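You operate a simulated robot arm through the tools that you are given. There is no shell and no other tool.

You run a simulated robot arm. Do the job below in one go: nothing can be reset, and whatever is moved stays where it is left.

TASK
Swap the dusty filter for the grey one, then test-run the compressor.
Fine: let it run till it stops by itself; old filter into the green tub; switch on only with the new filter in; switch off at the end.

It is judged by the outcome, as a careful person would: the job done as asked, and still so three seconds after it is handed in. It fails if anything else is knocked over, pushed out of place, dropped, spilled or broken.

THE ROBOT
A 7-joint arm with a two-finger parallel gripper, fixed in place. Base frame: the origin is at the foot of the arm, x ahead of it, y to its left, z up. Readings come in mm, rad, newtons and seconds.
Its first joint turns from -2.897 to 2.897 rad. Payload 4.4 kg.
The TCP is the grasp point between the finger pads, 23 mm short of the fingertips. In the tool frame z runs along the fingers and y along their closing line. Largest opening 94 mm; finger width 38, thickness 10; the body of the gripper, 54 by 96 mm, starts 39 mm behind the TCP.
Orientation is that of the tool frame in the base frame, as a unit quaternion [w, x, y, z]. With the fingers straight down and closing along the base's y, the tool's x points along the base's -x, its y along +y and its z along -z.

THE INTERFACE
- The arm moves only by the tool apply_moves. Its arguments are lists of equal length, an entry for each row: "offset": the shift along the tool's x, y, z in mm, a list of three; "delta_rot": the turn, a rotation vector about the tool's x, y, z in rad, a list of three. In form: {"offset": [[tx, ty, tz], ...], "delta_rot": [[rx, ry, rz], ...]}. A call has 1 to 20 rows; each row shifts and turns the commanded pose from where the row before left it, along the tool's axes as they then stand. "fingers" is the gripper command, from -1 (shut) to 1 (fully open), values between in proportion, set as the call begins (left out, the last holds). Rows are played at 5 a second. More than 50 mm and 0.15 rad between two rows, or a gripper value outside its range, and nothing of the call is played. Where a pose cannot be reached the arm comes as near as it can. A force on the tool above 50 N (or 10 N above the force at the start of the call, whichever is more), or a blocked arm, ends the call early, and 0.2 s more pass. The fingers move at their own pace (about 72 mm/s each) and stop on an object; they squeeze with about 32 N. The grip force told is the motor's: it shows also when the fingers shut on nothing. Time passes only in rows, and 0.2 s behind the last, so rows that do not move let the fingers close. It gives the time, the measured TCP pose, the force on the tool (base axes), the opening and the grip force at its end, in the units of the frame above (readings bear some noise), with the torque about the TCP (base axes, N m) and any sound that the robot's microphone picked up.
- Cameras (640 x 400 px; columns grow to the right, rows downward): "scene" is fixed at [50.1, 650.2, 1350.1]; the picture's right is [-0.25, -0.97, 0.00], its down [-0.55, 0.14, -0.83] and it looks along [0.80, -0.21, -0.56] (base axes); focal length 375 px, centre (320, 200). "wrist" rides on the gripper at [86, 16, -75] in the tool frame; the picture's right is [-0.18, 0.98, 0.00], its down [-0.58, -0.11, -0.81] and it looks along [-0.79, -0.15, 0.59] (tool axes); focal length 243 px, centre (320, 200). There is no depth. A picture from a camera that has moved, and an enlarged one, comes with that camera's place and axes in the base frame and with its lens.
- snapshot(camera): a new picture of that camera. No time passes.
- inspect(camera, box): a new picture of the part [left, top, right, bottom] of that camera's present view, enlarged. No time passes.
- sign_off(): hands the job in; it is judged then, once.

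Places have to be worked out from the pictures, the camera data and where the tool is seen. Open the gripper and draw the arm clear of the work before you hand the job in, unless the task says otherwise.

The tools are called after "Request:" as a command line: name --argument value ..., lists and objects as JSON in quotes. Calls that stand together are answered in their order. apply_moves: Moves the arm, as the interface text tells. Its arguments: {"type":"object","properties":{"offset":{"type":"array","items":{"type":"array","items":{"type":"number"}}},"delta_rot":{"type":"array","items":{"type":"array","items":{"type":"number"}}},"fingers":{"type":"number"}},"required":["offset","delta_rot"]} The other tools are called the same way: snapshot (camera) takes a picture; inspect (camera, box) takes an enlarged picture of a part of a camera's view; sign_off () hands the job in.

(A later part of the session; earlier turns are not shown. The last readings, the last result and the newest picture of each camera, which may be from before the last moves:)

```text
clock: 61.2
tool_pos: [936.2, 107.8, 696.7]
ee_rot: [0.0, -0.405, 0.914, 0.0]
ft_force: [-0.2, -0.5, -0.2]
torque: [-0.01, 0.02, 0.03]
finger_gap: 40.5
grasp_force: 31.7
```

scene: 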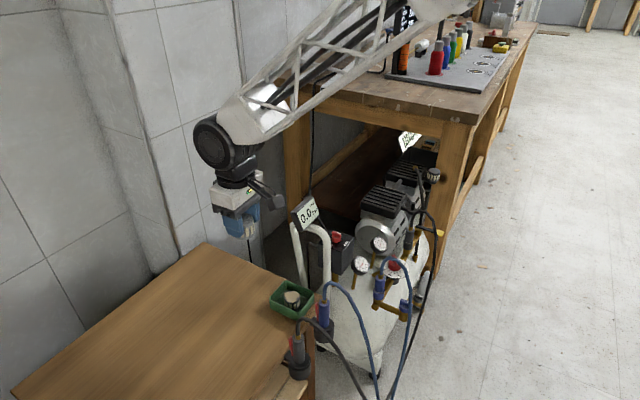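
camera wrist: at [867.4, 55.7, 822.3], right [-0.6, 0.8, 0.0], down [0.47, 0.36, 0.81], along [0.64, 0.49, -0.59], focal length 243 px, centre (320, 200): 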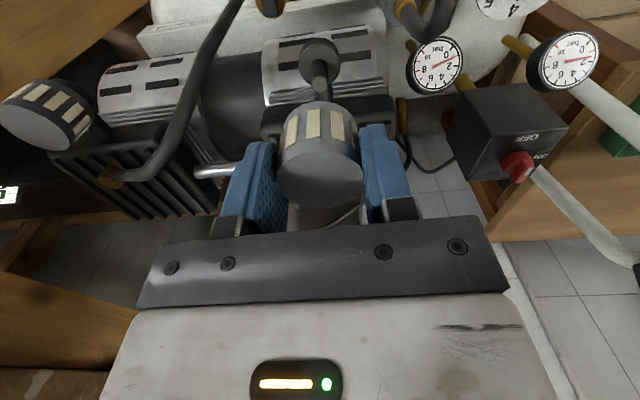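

No contact yet (z ≈ 696). I continue in 2 mm steps.

Request:
apply_moves --offset '[[0, 0, 2], [0, 0, 0]]' --delta_rot '[[0, 0, 0], [0, 0, 0]]'

Request:
apply_moves --offset '[[0, 0, 2], [0, 0, 0]]' --delta_rot '[[0, 0, 0], [0, 0, 0]]'

Request:
apply_moves --offset '[[0, 0, 2], [0, 0, 0]]' --delta_rot '[[0, 0, 0], [0, 0, 0]]'

Request:
inspect --camera "wrist" --box '[240, 40, 400, 240]'

Request:
inspect --camera "scene" --box '[385, 180, 425, 220]'

```text
clock: 61.8
tool_pos: [938.6, 108.7, 693.6]
ee_rot: [0.0, -0.405, 0.914, 0.0]
ft_force: [-0.7, -0.1, 0.2]
torque: [0.01, -0.04, 0.02]
finger_gap: 40.8
grasp_force: 31.6
```

```text
clock: 62.4
tool_pos: [937.0, 107.6, 691.6]
ee_rot: [0.001, -0.405, 0.914, 0.0]
ft_force: [0.0, 0.3, -0.2]
torque: [-0.01, -0.02, 0.02]
finger_gap: 40.6
grasp_force: 32.0
```

```text
clock: 63.0
tool_pos: [937.1, 108.4, 689.8]
ee_rot: [0.0, -0.406, 0.914, 0.0]
ft_force: [1.2, 0.8, -0.5]
torque: [0.01, 0.0, -0.03]
finger_gap: 40.5
grasp_force: 31.8
```

```text
2.00 times, centred on (320, 140) of wrist
camera zoom: at [868.5, 55.2, 762.9], right [-0.6, 0.8, 0.0], down [0.47, 0.36, 0.81], along [0.64, 0.49, -0.59], focal length 485 px, centre (320, 320)
```

zoom: 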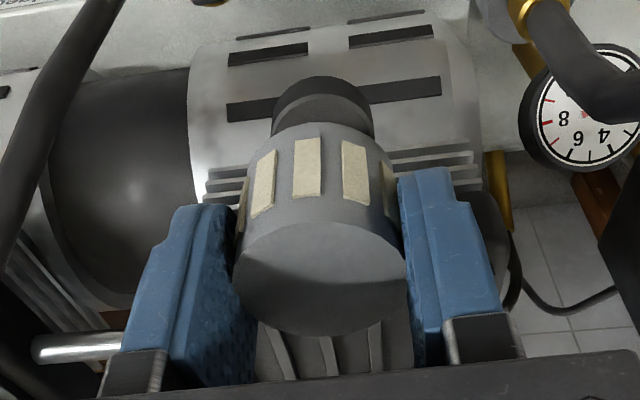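

```text
10.00 times, centred on (405, 200) of scene
camera zoom: at [50.1, 650.2, 1350.1], right [-0.25, -0.97, 0.0], down [-0.55, 0.14, -0.83], along [0.8, -0.21, -0.56], focal length 3749 px, centre (-530, 200)
```

zoom: 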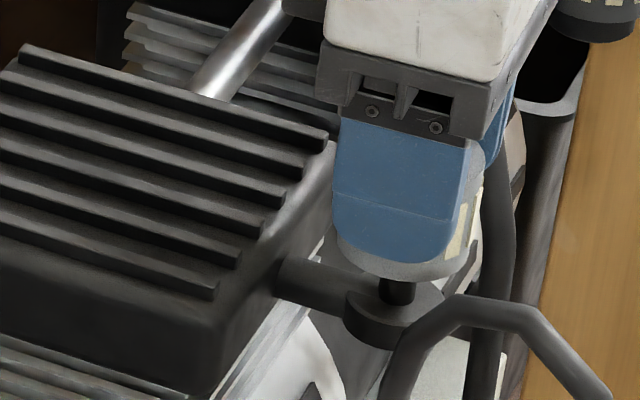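

Still no contact force, and the base is now level with or slightly below the spigot top, so it looks aligned. I continue down toward the seat.

Request:
apply_moves --offset '[[0, 0, 2], [0, 0, 0]]' --delta_rot '[[0, 0, 0], [0, 0, 0]]'

Request:
apply_moves --offset '[[0, 0, 2], [0, 0, 0]]' --delta_rot '[[0, 0, 0], [0, 0, 0]]'

Request:
apply_moves --offset '[[0, 0, 2], [0, 0, 0]]' --delta_rot '[[0, 0, 0], [0, 0, 0]]'

Request:
inspect --camera "wrist" --box '[240, 40, 400, 240]'

Request:
inspect --camera "scene" --box '[385, 180, 425, 220]'

```text
clock: 63.6
tool_pos: [937.6, 108.7, 688.2]
ee_rot: [-0.001, -0.405, 0.915, 0.0]
ft_force: [-0.3, 0.5, -1.0]
torque: [-0.03, 0.02, 0.03]
finger_gap: 40.5
grasp_force: 31.9
```

```text
clock: 64.2
tool_pos: [937.7, 108.6, 685.6]
ee_rot: [0.0, -0.406, 0.914, 0.0]
ft_force: [0.8, 0.9, -0.8]
torque: [0.01, 0.01, 0.0]
finger_gap: 40.3
grasp_force: 31.7
```

```text
clock: 64.8
tool_pos: [937.2, 108.8, 683.0]
ee_rot: [0.0, -0.405, 0.914, 0.0]
ft_force: [-0.1, 0.3, -0.3]
torque: [-0.01, 0.04, -0.02]
finger_gap: 40.8
grasp_force: 31.6
```

```text
2.00 times, centred on (320, 140) of wrist
camera zoom: at [868.4, 54.4, 756.9], right [-0.6, 0.8, 0.0], down [0.47, 0.36, 0.81], along [0.64, 0.49, -0.59], focal length 485 px, centre (320, 320)
```

zoom: 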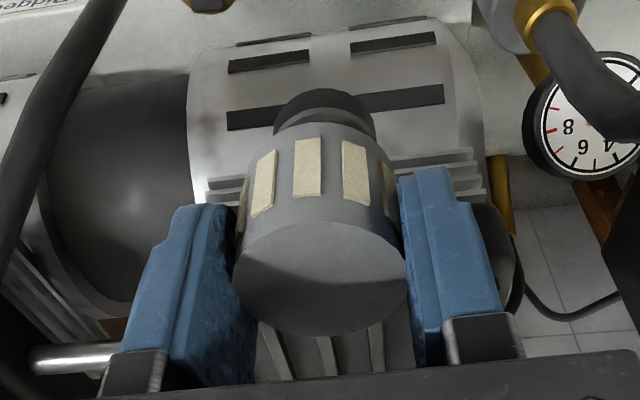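

```text
10.00 times, centred on (405, 200) of scene
camera zoom: at [50.1, 650.2, 1350.1], right [-0.25, -0.97, 0.0], down [-0.55, 0.14, -0.83], along [0.8, -0.21, -0.56], focal length 3749 px, centre (-530, 200)
```

zoom: 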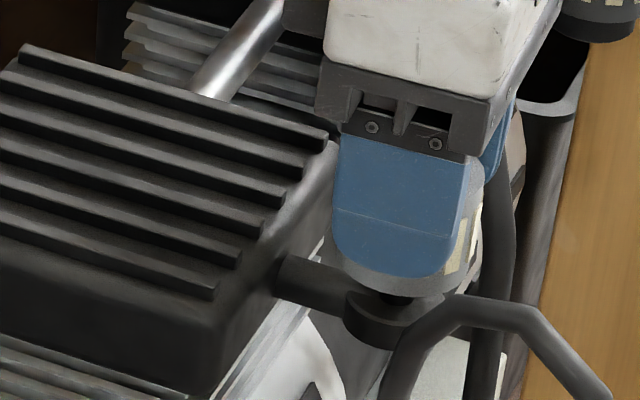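

It is going on smoothly with no side force. I continue down to the seat in steps.

Request:
apply_moves --offset '[[0, 0, 2], [0, 0, 2], [0, 0, 0]]' --delta_rot '[[0, 0, 0], [0, 0, 0], [0, 0, 0]]'

Request:
apply_moves --offset '[[0, 0, 2], [0, 0, 2], [0, 0, 0]]' --delta_rot '[[0, 0, 0], [0, 0, 0], [0, 0, 0]]'

Request:
apply_moves --offset '[[0, 0, 2], [0, 0, 0]]' --delta_rot '[[0, 0, 0], [0, 0, 0]]'

Request:
inspect --camera "wrist" --box '[240, 40, 400, 240]'

```text
clock: 65.6
tool_pos: [938.2, 108.4, 681.0]
ee_rot: [0.0, -0.405, 0.914, -0.001]
ft_force: [-0.3, -0.1, 0.4]
torque: [-0.03, 0.02, -0.01]
finger_gap: 40.5
grasp_force: 31.9
```

```text
clock: 66.4
tool_pos: [937.2, 107.4, 676.6]
ee_rot: [0.001, -0.405, 0.914, 0.0]
ft_force: [0.4, -0.6, -0.9]
torque: [0.01, 0.0, -0.01]
finger_gap: 40.4
grasp_force: 32.0
```

```text
clock: 67.0
tool_pos: [937.8, 108.6, 674.2]
ee_rot: [-0.001, -0.405, 0.914, 0.0]
ft_force: [-1.0, -0.2, -1.1]
torque: [-0.01, -0.01, -0.01]
finger_gap: 40.5
grasp_force: 31.7
```

```text
2.00 times, centred on (320, 140) of wrist
camera zoom: at [868.3, 54.4, 747.2], right [-0.6, 0.8, 0.0], down [0.47, 0.36, 0.81], along [0.64, 0.49, -0.59], focal length 485 px, centre (320, 320)
```

zoom: 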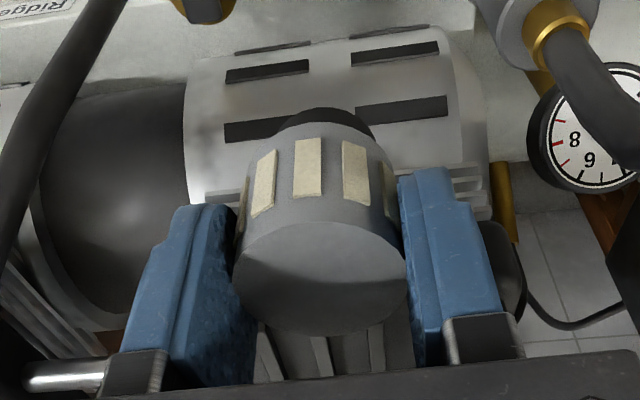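

The collar is almost covered, with about 3 mm to go by my estimate. I continue in 1 mm steps to feel the seat.

Request:
apply_moves --offset '[[0, 0, 1], [0, 0, 1], [0, 0, 0]]' --delta_rot '[[0, 0, 0], [0, 0, 0], [0, 0, 0]]'

Request:
apply_moves --offset '[[0, 0, 1], [0, 0, 0]]' --delta_rot '[[0, 0, 0], [0, 0, 0]]'

Request:
apply_moves --offset '[[0, 0, 1], [0, 0, 0]]' --delta_rot '[[0, 0, 0], [0, 0, 0]]'

```text
clock: 67.8
tool_pos: [936.5, 108.6, 672.6]
ee_rot: [-0.001, -0.405, 0.914, 0.0]
ft_force: [-29.7, 8.2, 17.4]
torque: [0.17, 0.39, 0.13]
finger_gap: 40.5
grasp_force: 31.8
```

```text
clock: 68.3
tool_pos: [937.5, 109.2, 672.3]
ee_rot: [0.0, -0.405, 0.914, 0.001]
ft_force: [-11.7, 6.8, 10.4]
torque: [0.29, 0.12, 0.08]
finger_gap: 40.4
grasp_force: 32.1
stopped in row 2: the force on the tool passed its limit at 51 N (the readings are from after the stop); the commanded pose is now the measured one
```

```text
clock: 68.9
tool_pos: [935.9, 109.3, 671.0]
ee_rot: [0.001, -0.406, 0.914, -0.001]
ft_force: [-23.9, 5.8, 28.0]
torque: [0.25, 0.35, 0.15]
finger_gap: 40.6
grasp_force: 31.3
```

There is contact at about z = 672, close to the predicted seat height. I check visually whether it is fully seated.

Request:
inspect --camera "wrist" --box '[200, 80, 440, 240]'

Request:
inspect --camera "scene" --box '[385, 180, 425, 220]'

```text
2.50 times, centred on (320, 160) of wrist
camera zoom: at [867.9, 55.4, 744.3], right [-0.6, 0.8, 0.0], down [0.47, 0.36, 0.81], along [0.64, 0.49, -0.59], focal length 606 px, centre (320, 300)
```

zoom: 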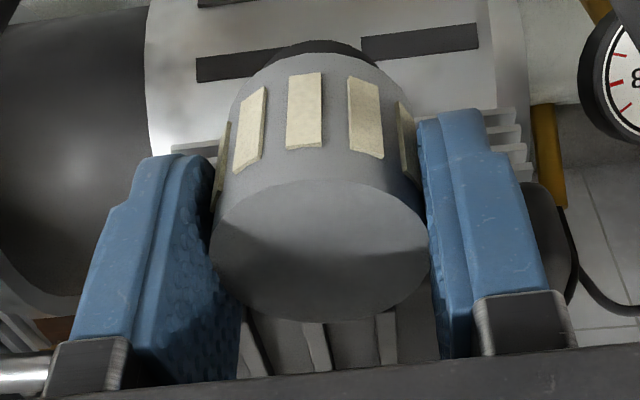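

```text
10.00 times, centred on (405, 200) of scene
camera zoom: at [50.1, 650.2, 1350.1], right [-0.25, -0.97, 0.0], down [-0.55, 0.14, -0.83], along [0.8, -0.21, -0.56], focal length 3749 px, centre (-530, 200)
```

zoom: 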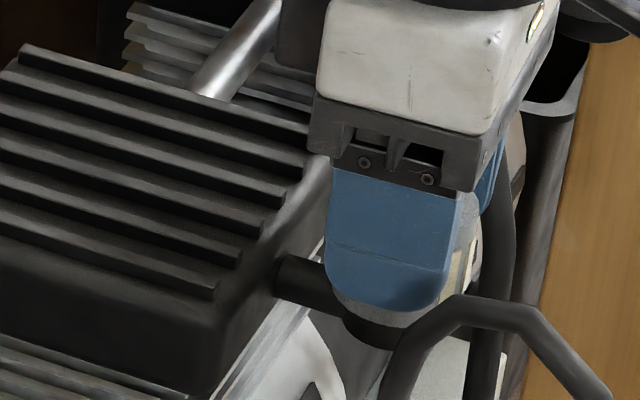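

The collar-to-filter gap looks as it did for the seated dusty filter, so it is down. I open the fingers to about 56 mm and check.

Request:
apply_moves --offset '[[0, 0, 0], [0, 0, 0], [0, 0, 0]]' --delta_rot '[[0, 0, 0], [0, 0, 0], [0, 0, 0]]' --fingers 0.2

Request:
inspect --camera "wrist" --box '[200, 80, 440, 240]'

Request:
inspect --camera "scene" --box '[370, 180, 450, 240]'

```text
clock: 69.7
tool_pos: [936.6, 109.6, 669.8]
ee_rot: [-0.001, -0.406, 0.914, 0.001]
ft_force: [0.0, -0.3, -0.1]
torque: [0.03, -0.01, -0.01]
finger_gap: 56.4
grasp_force: 0.1
```

```text
2.50 times, centred on (320, 160) of wrist
camera zoom: at [867.9, 55.2, 743.2], right [-0.6, 0.8, 0.0], down [0.47, 0.36, 0.81], along [0.64, 0.49, -0.59], focal length 606 px, centre (320, 300)
```

zoom: 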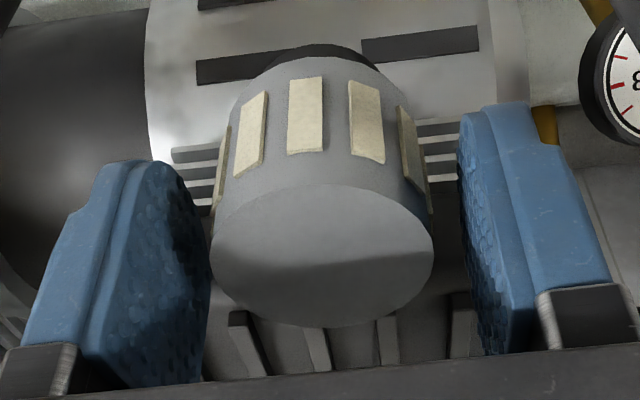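

```text
6.67 times, centred on (410, 210) of scene
camera zoom: at [50.1, 650.2, 1350.1], right [-0.25, -0.97, 0.0], down [-0.55, 0.14, -0.83], along [0.8, -0.21, -0.56], focal length 2499 px, centre (-280, 133)
```

zoom: 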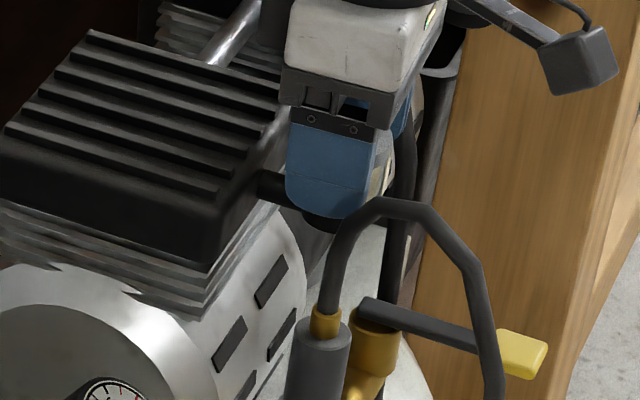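

The filter stayed put when released. I raise straight up and compare its seated height with the old filter's.

Request:
apply_moves --offset '[[0, 0, -8], [0, 0, -16], [0, 0, -30], [0, 0, -40], [0, 0, -40], [0, 0, 0]]' --delta_rot '[[0, 0, 0], [0, 0, 0], [0, 0, 0], [0, 0, 0], [0, 0, 0], [0, 0, 0]]'

Request:
inspect --camera "scene" --box '[370, 180, 450, 240]'

Request:
snapshot --camera "wrist"

Request:
inspect --camera "wrist" --box '[240, 0, 400, 120]'

```text
clock: 71.1
tool_pos: [936.6, 108.4, 804.9]
ee_rot: [-0.001, -0.405, 0.914, 0.0]
ft_force: [-0.2, -0.2, 0.1]
torque: [-0.01, 0.01, 0.02]
finger_gap: 56.4
grasp_force: 0.1
```

```text
6.67 times, centred on (410, 210) of scene
camera zoom: at [50.1, 650.2, 1350.1], right [-0.25, -0.97, 0.0], down [-0.55, 0.14, -0.83], along [0.8, -0.21, -0.56], focal length 2499 px, centre (-280, 133)
```

zoom: 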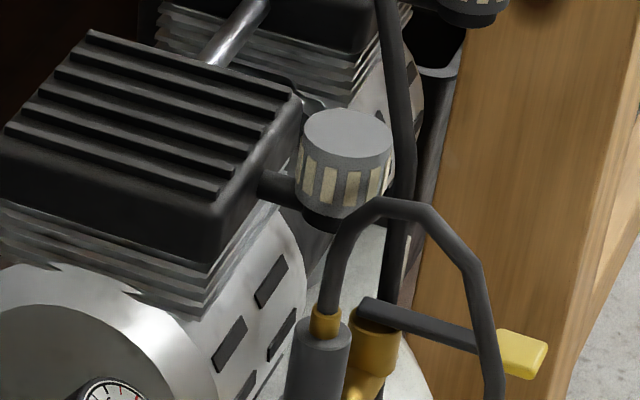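

```text
taken
camera wrist: at [867.7, 53.6, 878.7], right [-0.6, 0.8, 0.0], down [0.47, 0.36, 0.81], along [0.64, 0.49, -0.59], focal length 243 px, centre (320, 200)
```

wrist: 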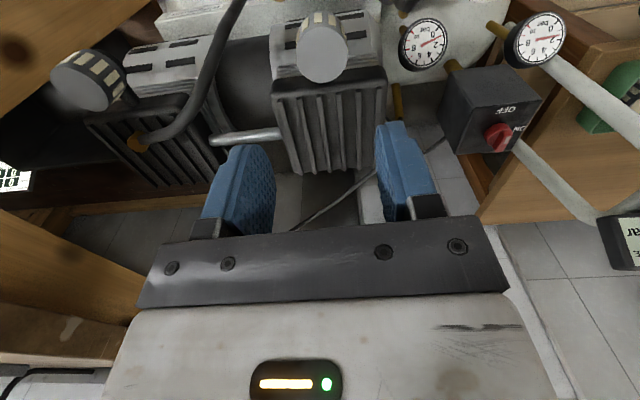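

```text
3.33 times, centred on (320, 60) of wrist
camera zoom: at [867.7, 53.6, 878.7], right [-0.6, 0.8, 0.0], down [0.47, 0.36, 0.81], along [0.64, 0.49, -0.59], focal length 809 px, centre (320, 667)
```

zoom: 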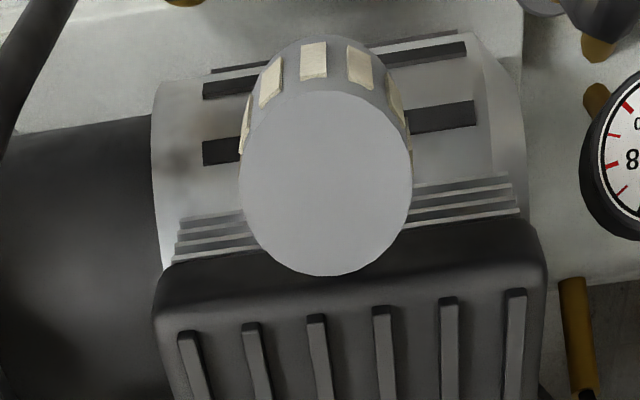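

The new filter sits exactly where the old one did (same outline in the scene view). Next is the switch, so I move to a viewing position near it.

Request:
apply_moves --offset '[[-16.5, 36.7, 0], [-16.5, 36.7, 0], [-16.5, 36.7, 0], [-16.5, 36.7, 0], [-16.5, 36.7, 0], [-16.5, 36.7, 0], [0, 0, 0]]' --delta_rot '[[0, 0, 0], [0, 0, 0], [0, 0, 0], [0, 0, 0], [0, 0, 0], [0, 0, 0], [0, 0, 0]]'

Request:
snapshot --camera "wrist"

Request:
inspect --camera "wrist" --box '[290, 40, 450, 160]'

Request:
inspect --camera "scene" --box '[300, 200, 380, 290]'

```text
clock: 72.7
tool_pos: [839.7, 330.4, 806.3]
ee_rot: [0.0, -0.405, 0.914, 0.0]
ft_force: [-0.4, 0.1, -0.2]
torque: [-0.02, -0.05, 0.03]
finger_gap: 56.3
grasp_force: 0.1
```

```text
taken
camera wrist: at [771.5, 276.7, 879.0], right [-0.61, 0.8, 0.0], down [0.47, 0.36, 0.81], along [0.64, 0.49, -0.59], focal length 243 px, centre (320, 200)
```

wrist: 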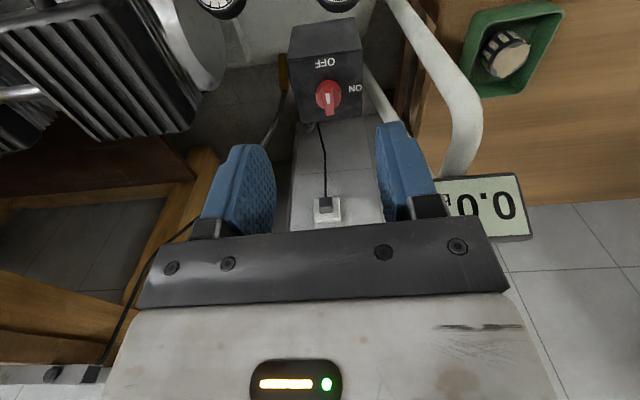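

```text
3.33 times, centred on (370, 100) of wrist
camera zoom: at [771.5, 276.7, 879.0], right [-0.61, 0.8, 0.0], down [0.47, 0.36, 0.81], along [0.64, 0.49, -0.59], focal length 809 px, centre (153, 533)
```

zoom: 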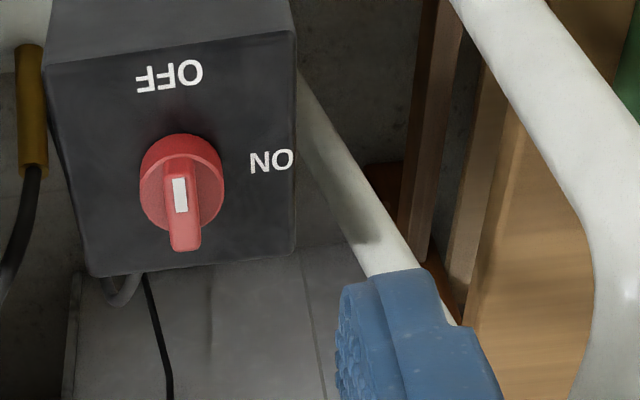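

```text
4.44 times, centred on (340, 245) of scene
camera zoom: at [50.1, 650.2, 1350.1], right [-0.25, -0.97, 0.0], down [-0.55, 0.14, -0.83], along [0.8, -0.21, -0.56], focal length 1666 px, centre (231, 0)
```

zoom: 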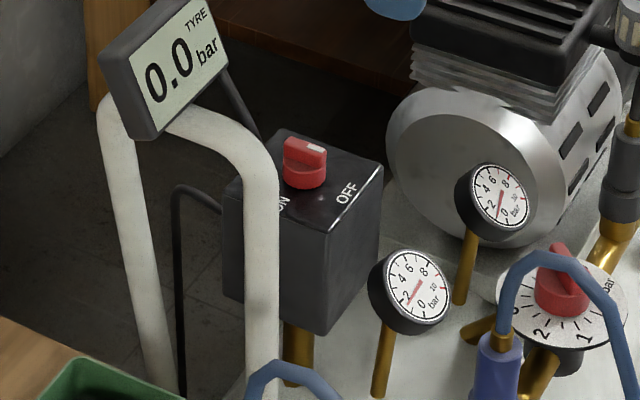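

The knob is at about (887, 378), with its bar top near z = 633. Its white mark points to OFF, and ON is 90° clockwise seen from above. Turning with the camera on the near side would hit the white handle, so I flip the tool 180° (camera on the far side) up here and see whether the wrist allows it.

Request:
apply_moves --offset '[[0, 0, 0], [0, 0, 0], [0, 0, 0], [0, 0, 0], [0, 0, 0], [0, 0, 0], [0, 0, 0], [0, 0, 0], [0, 0, 0], [0, 0, 0], [0, 0, 0], [0, 0, 0]]' --delta_rot '[[0, 0, -0.14], [0, 0, -0.14], [0, 0, -0.14], [0, 0, -0.14], [0, 0, -0.14], [0, 0, -0.14], [0, 0, -0.14], [0, 0, -0.14], [0, 0, -0.14], [0, 0, -0.14], [0, 0, -0.14], [0, 0, 0]]'

Request:
apply_moves --offset '[[0, 0, 0], [0, 0, 0], [0, 0, 0], [0, 0, 0], [0, 0, 0], [0, 0, 0], [0, 0, 0], [0, 0, 0]]' --delta_rot '[[0, 0, -0.14], [0, 0, -0.14], [0, 0, -0.14], [0, 0, -0.14], [0, 0, -0.14], [0, 0, -0.14], [0, 0, -0.14], [0, 0, 0]]'

Request:
snapshot --camera "scene"

```text
clock: 75.3
tool_pos: [840.4, 330.5, 803.5]
ee_rot: [0.0, 0.927, -0.374, 0.0]
ft_force: [-0.2, -0.7, 0.2]
torque: [-0.02, -0.02, 0.0]
finger_gap: 56.4
grasp_force: 0.1
```

```text
clock: 77.1
tool_pos: [840.1, 330.4, 804.0]
ee_rot: [0.0, 0.994, 0.107, 0.0]
ft_force: [0.4, 0.4, -0.5]
torque: [-0.01, 0.02, -0.01]
finger_gap: 56.5
grasp_force: 0.0
```

```text
taken
```

scene: 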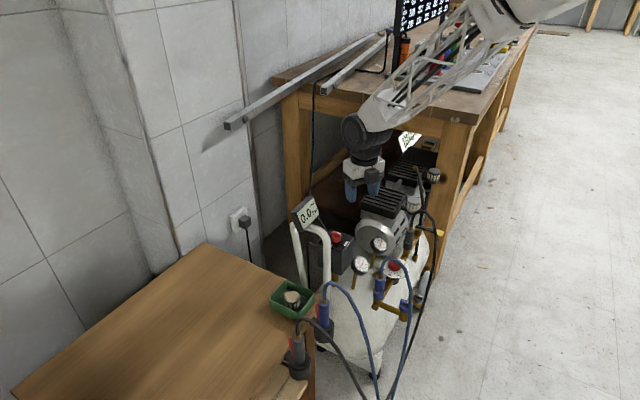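

The wrist follows (turned 2.52 rad so far). I add the last 0.62 rad and check that it is reached.

Request:
apply_moves --offset '[[0, 0, 0], [0, 0, 0], [0, 0, 0], [0, 0, 0], [0, 0, 0], [0, 0, 0]]' --delta_rot '[[0, 0, -0.124], [0, 0, -0.124], [0, 0, -0.124], [0, 0, -0.124], [0, 0, -0.1256], [0, 0, 0]]'

Request:
snapshot --camera "wrist"

```text
clock: 78.5
tool_pos: [843.3, 345.0, 813.7]
ee_rot: [0.016, 0.988, 0.153, 0.004]
ft_force: [0.7, 0.3, -1.0]
torque: [0.0, 0.0, -0.05]
finger_gap: 56.5
grasp_force: 0.1
out of reach, approached as far as the arm can: row 1, 2, 3, 4, 5
```

```text
taken
camera wrist: at [930.5, 356.9, 887.3], right [0.12, -0.99, 0.03], down [-0.6, -0.05, 0.8], along [-0.79, -0.12, -0.6], focal length 243 px, centre (320, 200)
```

wrist: 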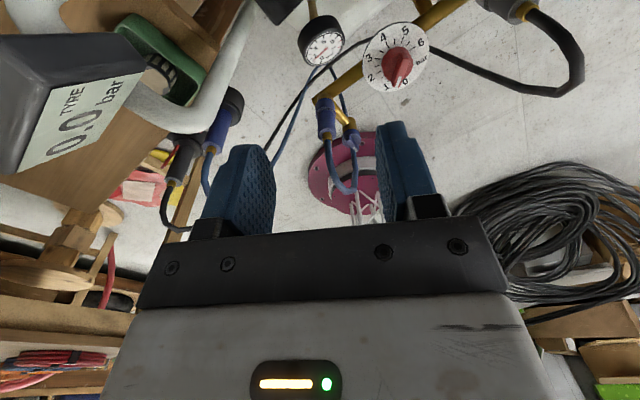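

The wrist limit is reached at about 3.45 rad, so a full flip isn't possible. Instead I'll turn the knob in two stages: about 40° with the camera on the near side, then regrip flipped for the rest. I rotate back to the near-side orientation first.

Request:
apply_moves --offset '[[0, 0, 0], [0, 0, 0], [0, 0, 0], [0, 0, 0], [0, 0, 0], [0, 0, 0], [0, 0, 0], [0, 0, 0], [0, 0, 0], [0, 0, 0], [0, 0, 0], [0, 0, 0], [0, 0, 0]]' --delta_rot '[[0, 0, 0.144], [0, 0, 0.144], [0, 0, 0.144], [0, 0, 0.144], [0, 0, 0.144], [0, 0, 0.144], [0, 0, 0.144], [0, 0, 0.144], [0, 0, 0.144], [0, 0, 0.144], [0, 0, 0.144], [0, 0, 0.144], [0, 0, 0]]'

Request:
apply_moves --offset '[[0, 0, 0], [0, 0, 0], [0, 0, 0], [0, 0, 0], [0, 0, 0], [0, 0, 0], [0, 0, 0], [0, 0, 0], [0, 0, 0], [0, 0, 0], [0, 0, 0]]' --delta_rot '[[0, 0, 0.144], [0, 0, 0.144], [0, 0, 0.144], [0, 0, 0.144], [0, 0, 0.144], [0, 0, 0.144], [0, 0, 0.144], [0, 0, 0.144], [0, 0, 0.144], [0, 0, 0.144], [0, 0, 0]]'

Request:
snapshot --camera "wrist"

```text
clock: 81.3
tool_pos: [843.7, 345.8, 813.4]
ee_rot: [0.006, 0.758, -0.652, 0.013]
ft_force: [-0.6, 0.2, -0.3]
torque: [-0.01, -0.01, -0.01]
finger_gap: 56.4
grasp_force: 0.1
```

```text
clock: 83.7
tool_pos: [842.8, 343.9, 813.2]
ee_rot: [0.006, -0.139, 0.99, -0.015]
ft_force: [0.3, -0.2, -0.5]
torque: [0.03, 0.0, -0.01]
finger_gap: 56.3
grasp_force: 0.1
```

```text
taken
camera wrist: at [756.2, 338.0, 885.4], right [-0.09, 1.0, -0.03], down [0.58, 0.08, 0.81], along [0.81, 0.06, -0.58], focal length 243 px, centre (320, 200)
```

wrist: 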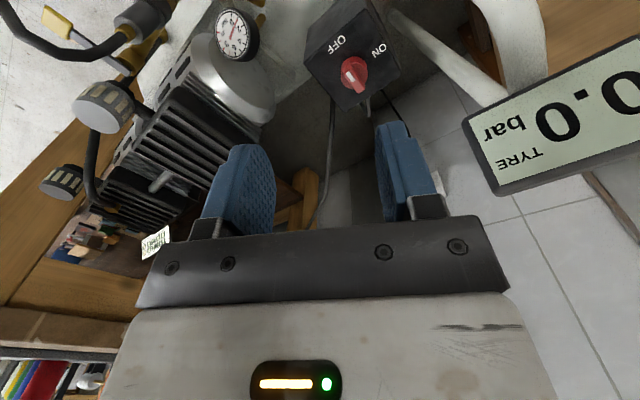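

The commanded pose was reset with a slight tilt (about 1.9°). I straighten the tool, turn to about 0.80 rad to match the bar, and look again.

Request:
apply_moves --offset '[[0, 0, 0], [0, 0, 0], [0, 0, 0], [0, 0, 0], [0, 0, 0], [0, 0, 0]]' --delta_rot '[[-0.0313, 0.0077, 0], [0, 0, -0.13], [0, 0, -0.13], [0, 0, -0.13], [0, 0, -0.13], [0, 0, 0]]'

Request:
apply_moves --offset '[[-20, -8, 20], [-20, -8, 20], [0, 0, 20], [0, 0, 0]]' --delta_rot '[[0, 0, 0], [0, 0, 0], [0, 0, 0], [0, 0, 0]]'

Request:
snapshot --camera "wrist"

Request:
snapshot --camera "scene"

```text
clock: 85.1
tool_pos: [843.2, 344.6, 813.4]
ee_rot: [-0.003, -0.391, 0.921, 0.0]
ft_force: [0.4, -0.3, -0.4]
torque: [0.0, 0.0, 0.01]
finger_gap: 56.4
grasp_force: 0.1
```

```text
clock: 86.1
tool_pos: [883.6, 364.7, 752.4]
ee_rot: [-0.003, -0.391, 0.921, 0.0]
ft_force: [-0.8, -0.5, 0.0]
torque: [0.01, -0.01, -0.01]
finger_gap: 56.5
grasp_force: 0.1
```

```text
taken
camera wrist: at [813.5, 312.9, 826.2], right [-0.58, 0.82, 0.0], down [0.49, 0.34, 0.8], along [0.66, 0.47, -0.59], focal length 243 px, centre (320, 200)
```

wrist: 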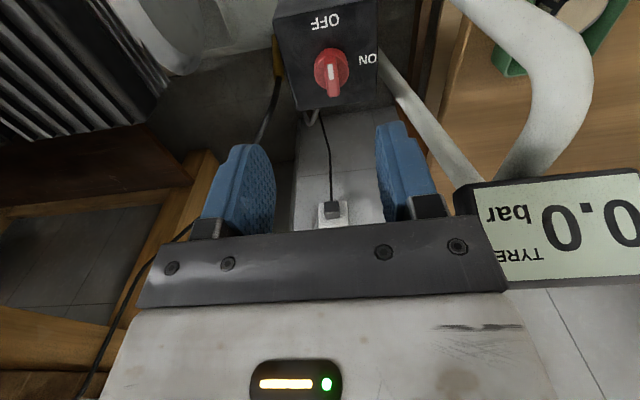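

```text
taken
```

scene: 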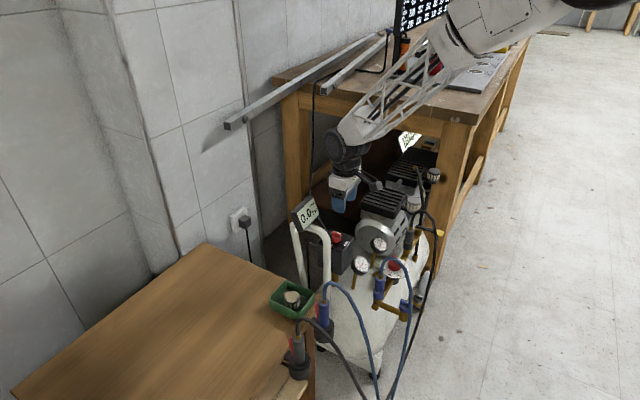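

Request:
inspect --camera "wrist" --box '[260, 0, 420, 120]'

Request:
inspect --camera "scene" --box '[300, 190, 380, 270]'

```text
3.33 times, centred on (340, 60) of wrist
camera zoom: at [813.5, 312.9, 826.2], right [-0.58, 0.82, 0.0], down [0.49, 0.34, 0.8], along [0.66, 0.47, -0.59], focal length 809 px, centre (253, 667)
```

zoom: 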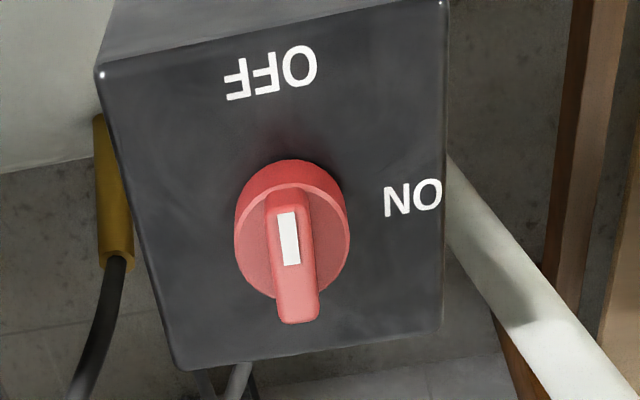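

```text
5.00 times, centred on (340, 230) of scene
camera zoom: at [50.1, 650.2, 1350.1], right [-0.25, -0.97, 0.0], down [-0.55, 0.14, -0.83], along [0.8, -0.21, -0.56], focal length 1874 px, centre (220, 50)
```

zoom: 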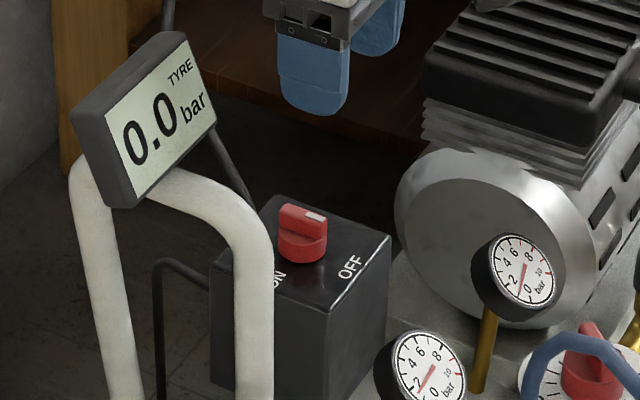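

The knob axis is at about (888, 378), with the bar top at z ≈ 633 and the disc top at ≈ 623. I centre over it and come down so the tips hover just above, then check.

Request:
apply_moves --offset '[[-13.2, 6.2, 20], [0, 0, 30], [0, 0, 15], [0, 0, 0]]' --delta_rot '[[0, 0, 0], [0, 0, 0], [0, 0, 0], [0, 0, 0]]' --fingers -0.2

Request:
snapshot --camera "wrist"

Request:
inspect --camera "wrist" --box '[200, 60, 440, 240]'

Request:
inspect --camera "scene" --box '[300, 150, 400, 270]'

```text
clock: 87.1
tool_pos: [887.2, 376.3, 686.9]
ee_rot: [-0.002, -0.39, 0.921, 0.0]
ft_force: [-0.8, -0.3, 0.1]
torque: [0.04, -0.01, 0.01]
finger_gap: 38.0
grasp_force: 0.1
```

```text
taken
camera wrist: at [816.7, 325.6, 760.2], right [-0.58, 0.82, 0.0], down [0.49, 0.34, 0.8], along [0.66, 0.47, -0.59], focal length 243 px, centre (320, 200)
```

wrist: 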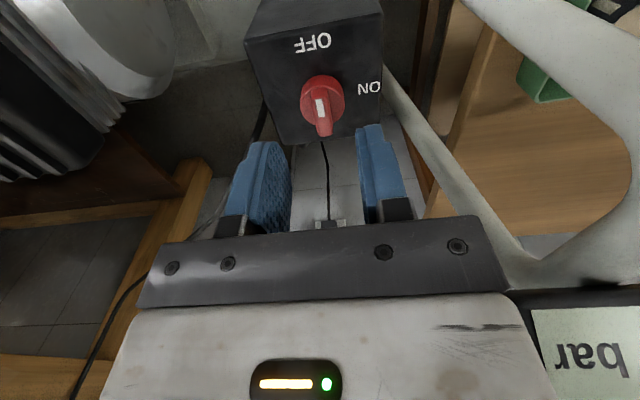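

```text
2.22 times, centred on (320, 150) of wrist
camera zoom: at [816.7, 325.6, 760.2], right [-0.58, 0.82, 0.0], down [0.49, 0.34, 0.8], along [0.66, 0.47, -0.59], focal length 539 px, centre (320, 311)
```

zoom: 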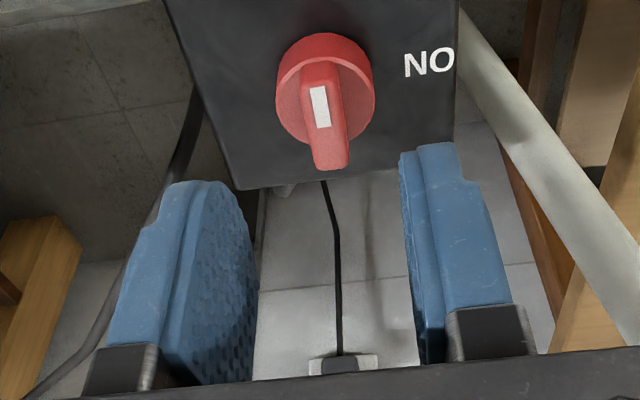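

```text
3.33 times, centred on (350, 210) of scene
camera zoom: at [50.1, 650.2, 1350.1], right [-0.25, -0.97, 0.0], down [-0.55, 0.14, -0.83], along [0.8, -0.21, -0.56], focal length 1250 px, centre (220, 167)
```

zoom: 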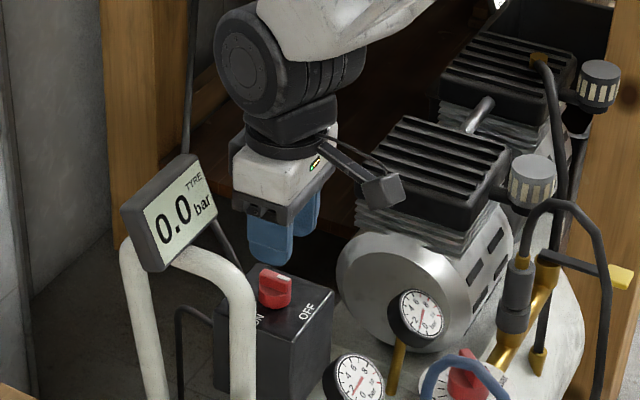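

The bar is centred within about 1.5 mm and aligned within about 3°. I lower the tips to just above the knob's disc and close on the bar.

Request:
apply_moves --offset '[[0, 1.2, 20], [0, 0, 12], [0, 0, 0]]' --delta_rot '[[0, 0, 0], [0, 0, 0], [0, 0, 0]]'

Request:
apply_moves --offset '[[0, 0, 3], [0, 0, 2], [0, 0, 0]]' --delta_rot '[[0, 0, 0], [0, 0, 0], [0, 0, 0]]'

Request:
inspect --camera "wrist" --box '[200, 60, 440, 240]'

Request:
inspect --camera "scene" --box '[300, 180, 380, 260]'

```text
clock: 87.9
tool_pos: [884.2, 376.5, 655.2]
ee_rot: [-0.002, -0.389, 0.921, 0.001]
ft_force: [0.3, -0.3, 0.8]
torque: [0.0, 0.01, -0.03]
finger_gap: 37.7
grasp_force: 0.1
```

```text
clock: 88.7
tool_pos: [885.5, 377.4, 651.9]
ee_rot: [-0.002, -0.39, 0.921, 0.001]
ft_force: [-0.3, 0.1, 0.0]
torque: [-0.01, 0.03, -0.01]
finger_gap: 37.5
grasp_force: 0.1
```

```text
2.22 times, centred on (320, 150) of wrist
camera zoom: at [815.1, 325.6, 724.8], right [-0.58, 0.82, 0.0], down [0.49, 0.34, 0.8], along [0.66, 0.47, -0.59], focal length 539 px, centre (320, 311)
```

zoom: 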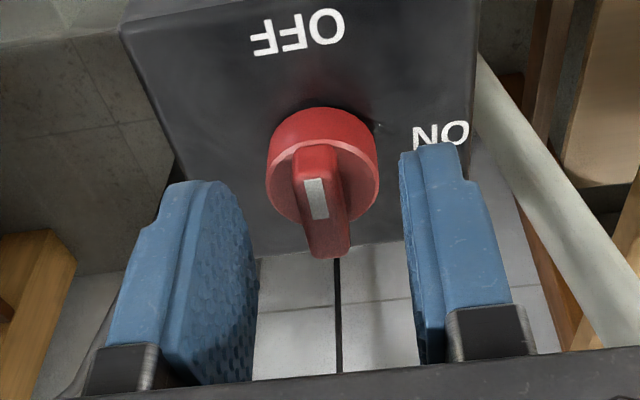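

```text
5.00 times, centred on (340, 220) of scene
camera zoom: at [50.1, 650.2, 1350.1], right [-0.25, -0.97, 0.0], down [-0.55, 0.14, -0.83], along [0.8, -0.21, -0.56], focal length 1874 px, centre (220, 100)
```

zoom: 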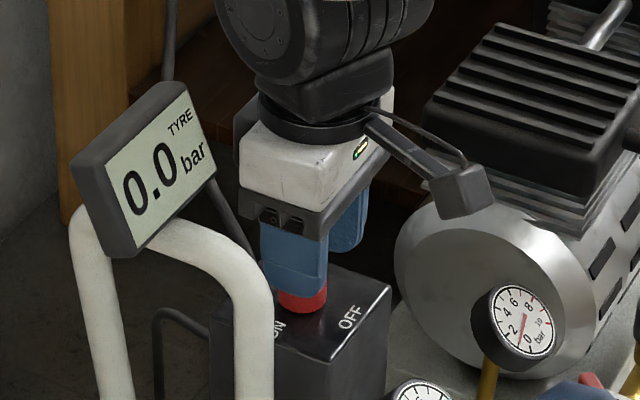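

The bar top is about 20 mm below the TCP and the disc top about 27 mm. I lower 3 mm more and close on the bar.

Request:
apply_moves --offset '[[0, 0, 3], [0, 0, 0]]' --delta_rot '[[0, 0, 0], [0, 0, 0]]'

Request:
apply_moves --offset '[[0, 0, 0], [0, 0, 0], [0, 0, 0], [0, 0, 0]]' --delta_rot '[[0, 0, 0], [0, 0, 0], [0, 0, 0], [0, 0, 0]]' --fingers -1

Request:
inspect --camera "wrist" --box '[200, 60, 440, 240]'

```text
clock: 89.3
tool_pos: [885.5, 376.0, 648.7]
ee_rot: [-0.001, -0.391, 0.921, 0.0]
ft_force: [0.0, 0.2, -0.1]
torque: [-0.03, 0.05, 0.05]
finger_gap: 37.6
grasp_force: 0.1
```

```text
clock: 90.3
tool_pos: [886.5, 376.5, 648.3]
ee_rot: [-0.001, -0.39, 0.921, 0.001]
ft_force: [9.0, -5.0, -3.8]
torque: [-0.03, -0.31, -1.23]
finger_gap: 11.1
grasp_force: 45.0
```

```text
2.22 times, centred on (320, 150) of wrist
camera zoom: at [815.4, 325.0, 721.8], right [-0.58, 0.82, 0.0], down [0.49, 0.34, 0.8], along [0.66, 0.47, -0.59], focal length 539 px, centre (320, 311)
```

zoom: 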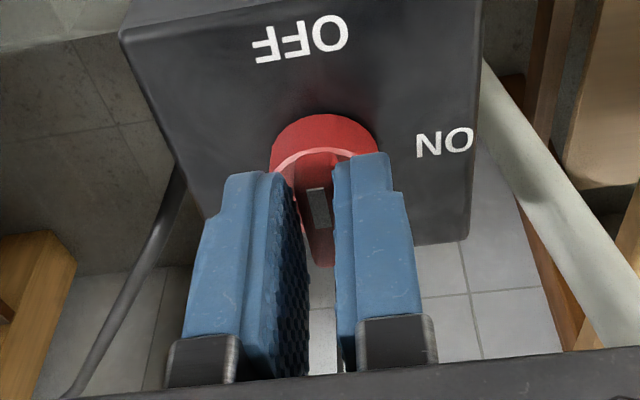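

The bar is gripped (11 mm). The torque shows a 3° misalignment, so the switch resists turning. I start turning clockwise about the knob axis by 16° and watch the torque and sound.

Request:
apply_moves --offset '[[0, 0.4, 0], [0, 0.4, 0], [0, 0, 0]]' --delta_rot '[[0, 0, 0.14], [0, 0, 0.14], [0, 0, 0]]'

Request:
inspect --camera "wrist" --box '[200, 60, 440, 240]'

```text
clock: 91.1
tool_pos: [884.2, 377.8, 647.5]
ee_rot: [-0.001, -0.259, 0.966, 0.0]
ft_force: [-15.6, 15.1, 2.1]
torque: [0.65, -0.19, 0.19]
finger_gap: 10.8
grasp_force: 45.2
```

```text
2.22 times, centred on (320, 150) of wrist
camera zoom: at [803.0, 348.4, 721.9], right [-0.33, 0.94, 0.0], down [0.56, 0.2, 0.8], along [0.76, 0.27, -0.59], focal length 539 px, centre (320, 311)
```

zoom: 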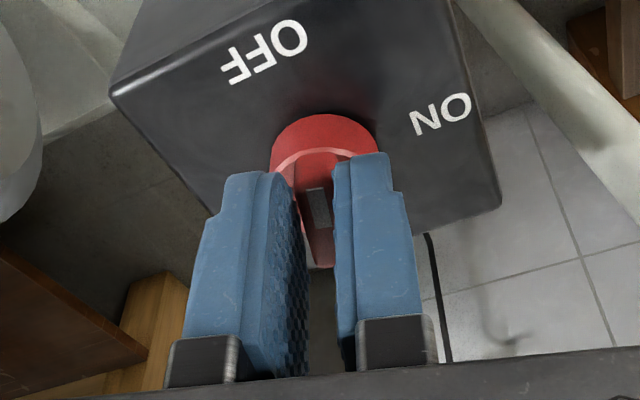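

The knob turns with the gripper and the torque is small, but there is about 20 N of side load. I continue the turn by 24° with a little more compensation for the axis offset.

Request:
apply_moves --offset '[[0, 1.0, 0], [0, 0.7, 0], [0, 0.7, 0], [0, 0, 0]]' --delta_rot '[[0, 0, 0.14], [0, 0, 0.14], [0, 0, 0.14], [0, 0, 0]]'

Request:
inspect --camera "wrist" --box '[200, 60, 440, 240]'

Request:
snapshot --camera "scene"

```text
clock: 91.9
tool_pos: [883.5, 381.3, 647.6]
ee_rot: [-0.003, -0.065, 0.998, 0.0]
ft_force: [-6.0, 5.1, 5.2]
torque: [0.07, 0.25, 0.05]
finger_gap: 11.0
grasp_force: 44.6
stopped in row 4: the force on the tool passed its limit at 52 N (the readings are from after the stop); the commanded pose is now the measured one
```

```text
2.22 times, centred on (320, 150) of wrist
camera zoom: at [797.3, 385.1, 721.9], right [0.05, 1.0, 0.0], down [0.59, -0.03, 0.8], along [0.8, -0.04, -0.59], focal length 539 px, centre (320, 311)
```

zoom: 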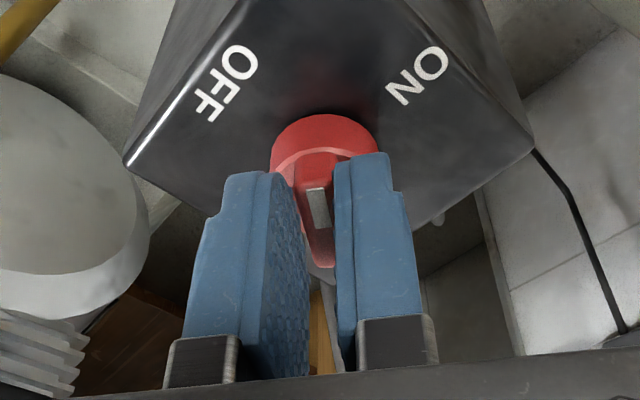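

```text
taken
```

scene: 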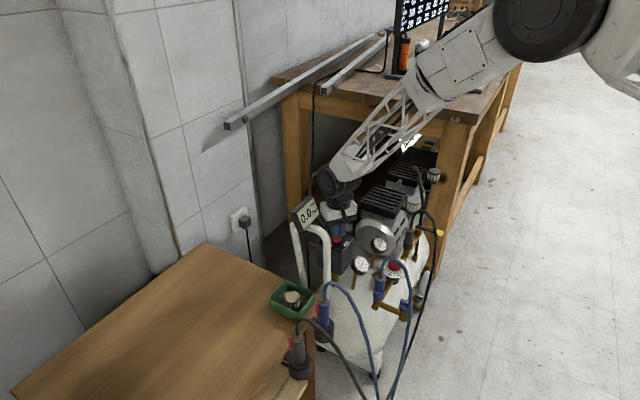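

The knob is now about halfway between OFF and ON, and the side load has relaxed. I release here and check whether the knob stays.

Request:
apply_moves --offset '[[0, 0, 0], [0, 0, 0], [0, 0, -10], [0, 0, -20], [0, 0, -30], [0, 0, 0]]' --delta_rot '[[0, 0, 0], [0, 0, 0], [0, 0, 0], [0, 0, 0], [0, 0, 0], [0, 0, 0]]' --fingers -0.2

Request:
inspect --camera "wrist" --box '[200, 0, 440, 180]'

Request:
inspect --camera "scene" --box '[300, 180, 380, 260]'

```text
clock: 93.3
tool_pos: [886.0, 380.0, 708.7]
ee_rot: [-0.002, -0.064, 0.998, 0.0]
ft_force: [-0.4, -0.4, 0.3]
torque: [-0.01, 0.01, 0.0]
finger_gap: 37.7
grasp_force: 0.1
```

```text
2.22 times, centred on (320, 90) of wrist
camera zoom: at [798.8, 384.3, 781.9], right [0.06, 1.0, 0.0], down [0.59, -0.03, 0.8], along [0.8, -0.04, -0.59], focal length 539 px, centre (320, 444)
```

zoom: 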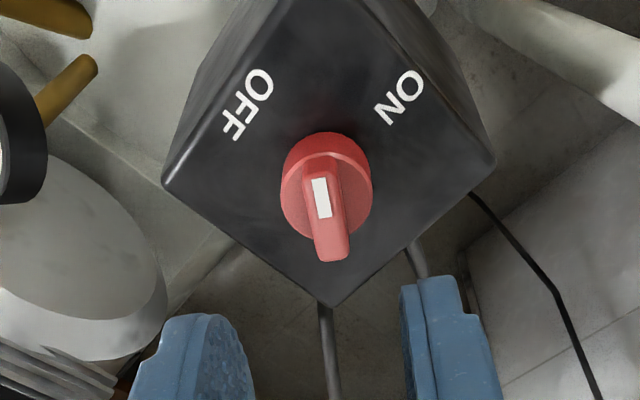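

```text
5.00 times, centred on (340, 220) of scene
camera zoom: at [50.1, 650.2, 1350.1], right [-0.25, -0.97, 0.0], down [-0.55, 0.14, -0.83], along [0.8, -0.21, -0.56], focal length 1874 px, centre (220, 100)
```

zoom: 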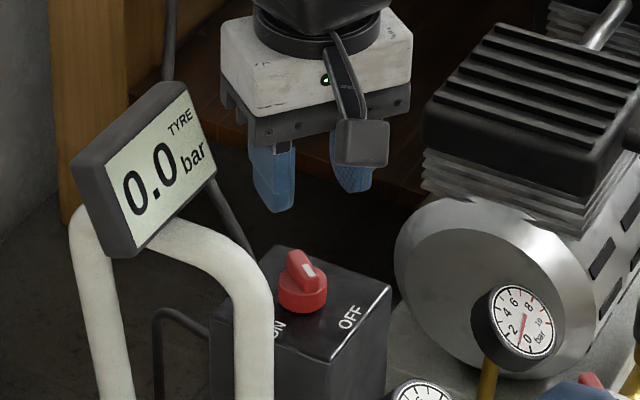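

The knob stays put at the halfway point. I raise a little and swing the tool 180° around the free side, so the camera ends up on the far side.

Request:
apply_moves --offset '[[0, 0, -30], [0, 0, -30], [0, 0, 0], [0, 0, 0], [0, 0, 0], [0, 0, 0], [0, 0, 0], [0, 0, 0], [0, 0, 0], [0, 0, 0], [0, 0, 0], [0, 0, 0], [0, 0, 0], [0, 0, 0]]' --delta_rot '[[0, 0, 0], [0, 0, 0], [0, 0, -0.1427], [0, 0, -0.1427], [0, 0, -0.1427], [0, 0, -0.1427], [0, 0, -0.1427], [0, 0, -0.1427], [0, 0, -0.1427], [0, 0, -0.1427], [0, 0, -0.1427], [0, 0, -0.1427], [0, 0, -0.1427], [0, 0, 0]]'

Request:
apply_moves --offset '[[0, 0, 0], [0, 0, 0], [0, 0, 0], [0, 0, 0], [0, 0, 0], [0, 0, 0], [0, 0, 0], [0, 0, 0], [0, 0, 0], [0, 0, 0], [0, 0, 0], [0, 0, 0]]' --delta_rot '[[0, 0, -0.1427], [0, 0, -0.1427], [0, 0, -0.1427], [0, 0, -0.1427], [0, 0, -0.1427], [0, 0, -0.1427], [0, 0, -0.1427], [0, 0, -0.1427], [0, 0, -0.1427], [0, 0, -0.1427], [0, 0, -0.1427], [0, 0, 0]]'

Request:
snapshot --camera "wrist"

Request:
snapshot --camera "scene"

```text
clock: 96.3
tool_pos: [885.4, 379.5, 768.0]
ee_rot: [0.001, 0.752, -0.659, -0.001]
ft_force: [0.3, 0.8, 0.9]
torque: [-0.01, 0.03, 0.0]
finger_gap: 37.6
grasp_force: 0.1
```

```text
clock: 98.9
tool_pos: [884.0, 379.7, 767.7]
ee_rot: [0.001, 0.998, 0.065, -0.001]
ft_force: [-0.7, 0.1, -0.3]
torque: [0.03, -0.04, -0.01]
finger_gap: 37.4
grasp_force: 0.0
```

```text
taken
camera wrist: at [973.8, 374.9, 840.6], right [-0.05, -1.0, 0.0], down [-0.59, 0.03, 0.81], along [-0.81, 0.04, -0.59], focal length 243 px, centre (320, 200)
```

wrist: 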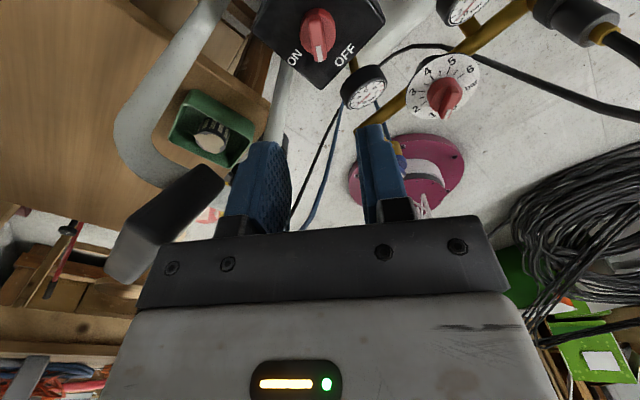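

```text
taken
```

scene: 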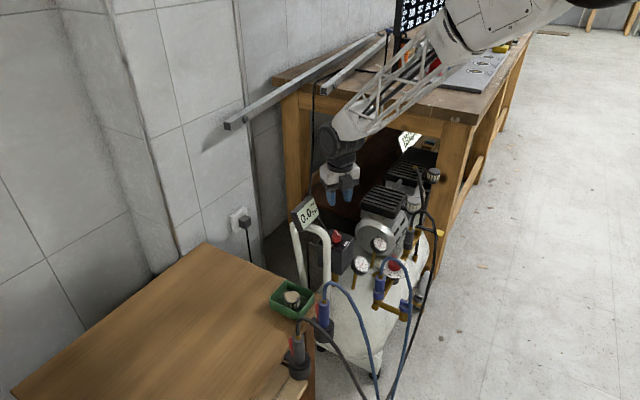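

The flipped orientation is reached. I enlarge the knob from this side to centre on it.

Request:
inspect --camera "wrist" --box '[240, 0, 400, 100]'

```text
4.00 times, centred on (320, 50) of wrist
camera zoom: at [973.8, 374.9, 840.6], right [-0.05, -1.0, 0.0], down [-0.59, 0.03, 0.81], along [-0.81, 0.04, -0.59], focal length 970 px, centre (320, 800)
```

zoom: 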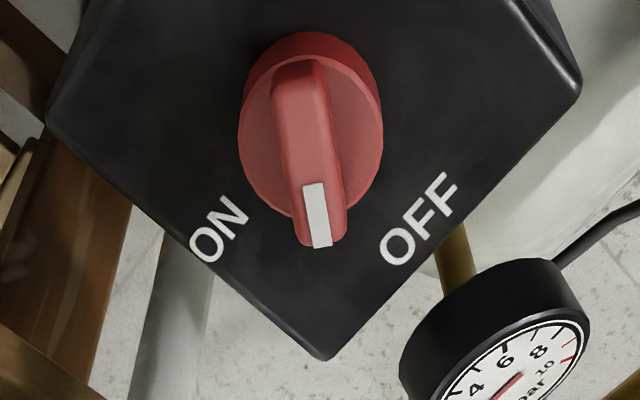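

Combining the views from both sides puts the knob axis at about (892, 381). I shift 7 mm along the bar and lower to just above it.

Request:
apply_moves --offset '[[7, 0, 30], [0, 0, 40], [0, 0, 30], [0, 0, 0]]' --delta_rot '[[0, 0, 0], [0, 0, 0], [0, 0, 0], [0, 0, 0]]'

Request:
inspect --camera "wrist" --box '[200, 60, 440, 240]'

Request:
inspect --camera "scene" --box '[300, 160, 400, 260]'

```text
clock: 99.9
tool_pos: [889.1, 382.2, 667.7]
ee_rot: [0.0, 0.998, 0.064, -0.002]
ft_force: [-0.1, 0.1, -0.2]
torque: [0.01, -0.01, 0.02]
finger_gap: 37.4
grasp_force: 0.2
```

```text
2.22 times, centred on (320, 150) of wrist
camera zoom: at [978.7, 376.4, 740.2], right [-0.06, -1.0, 0.0], down [-0.59, 0.03, 0.81], along [-0.81, 0.04, -0.59], focal length 539 px, centre (320, 311)
```

zoom: 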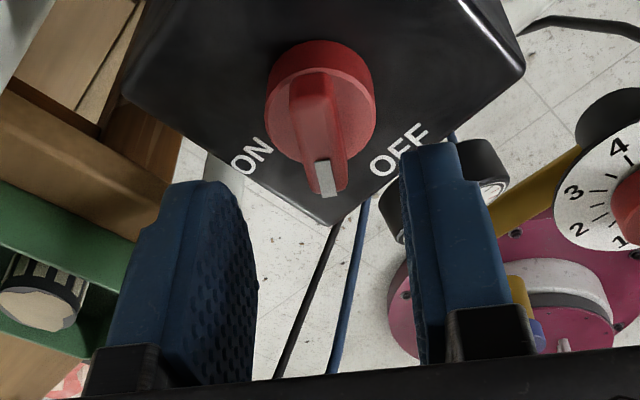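

```text
4.00 times, centred on (350, 210) of scene
camera zoom: at [50.1, 650.2, 1350.1], right [-0.25, -0.97, 0.0], down [-0.55, 0.14, -0.83], along [0.8, -0.21, -0.56], focal length 1500 px, centre (200, 160)
```

zoom: 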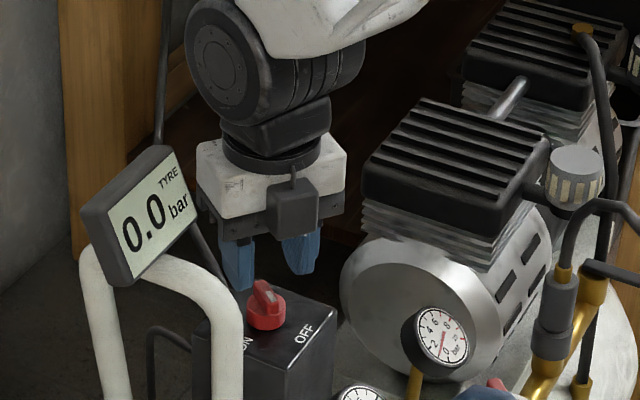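

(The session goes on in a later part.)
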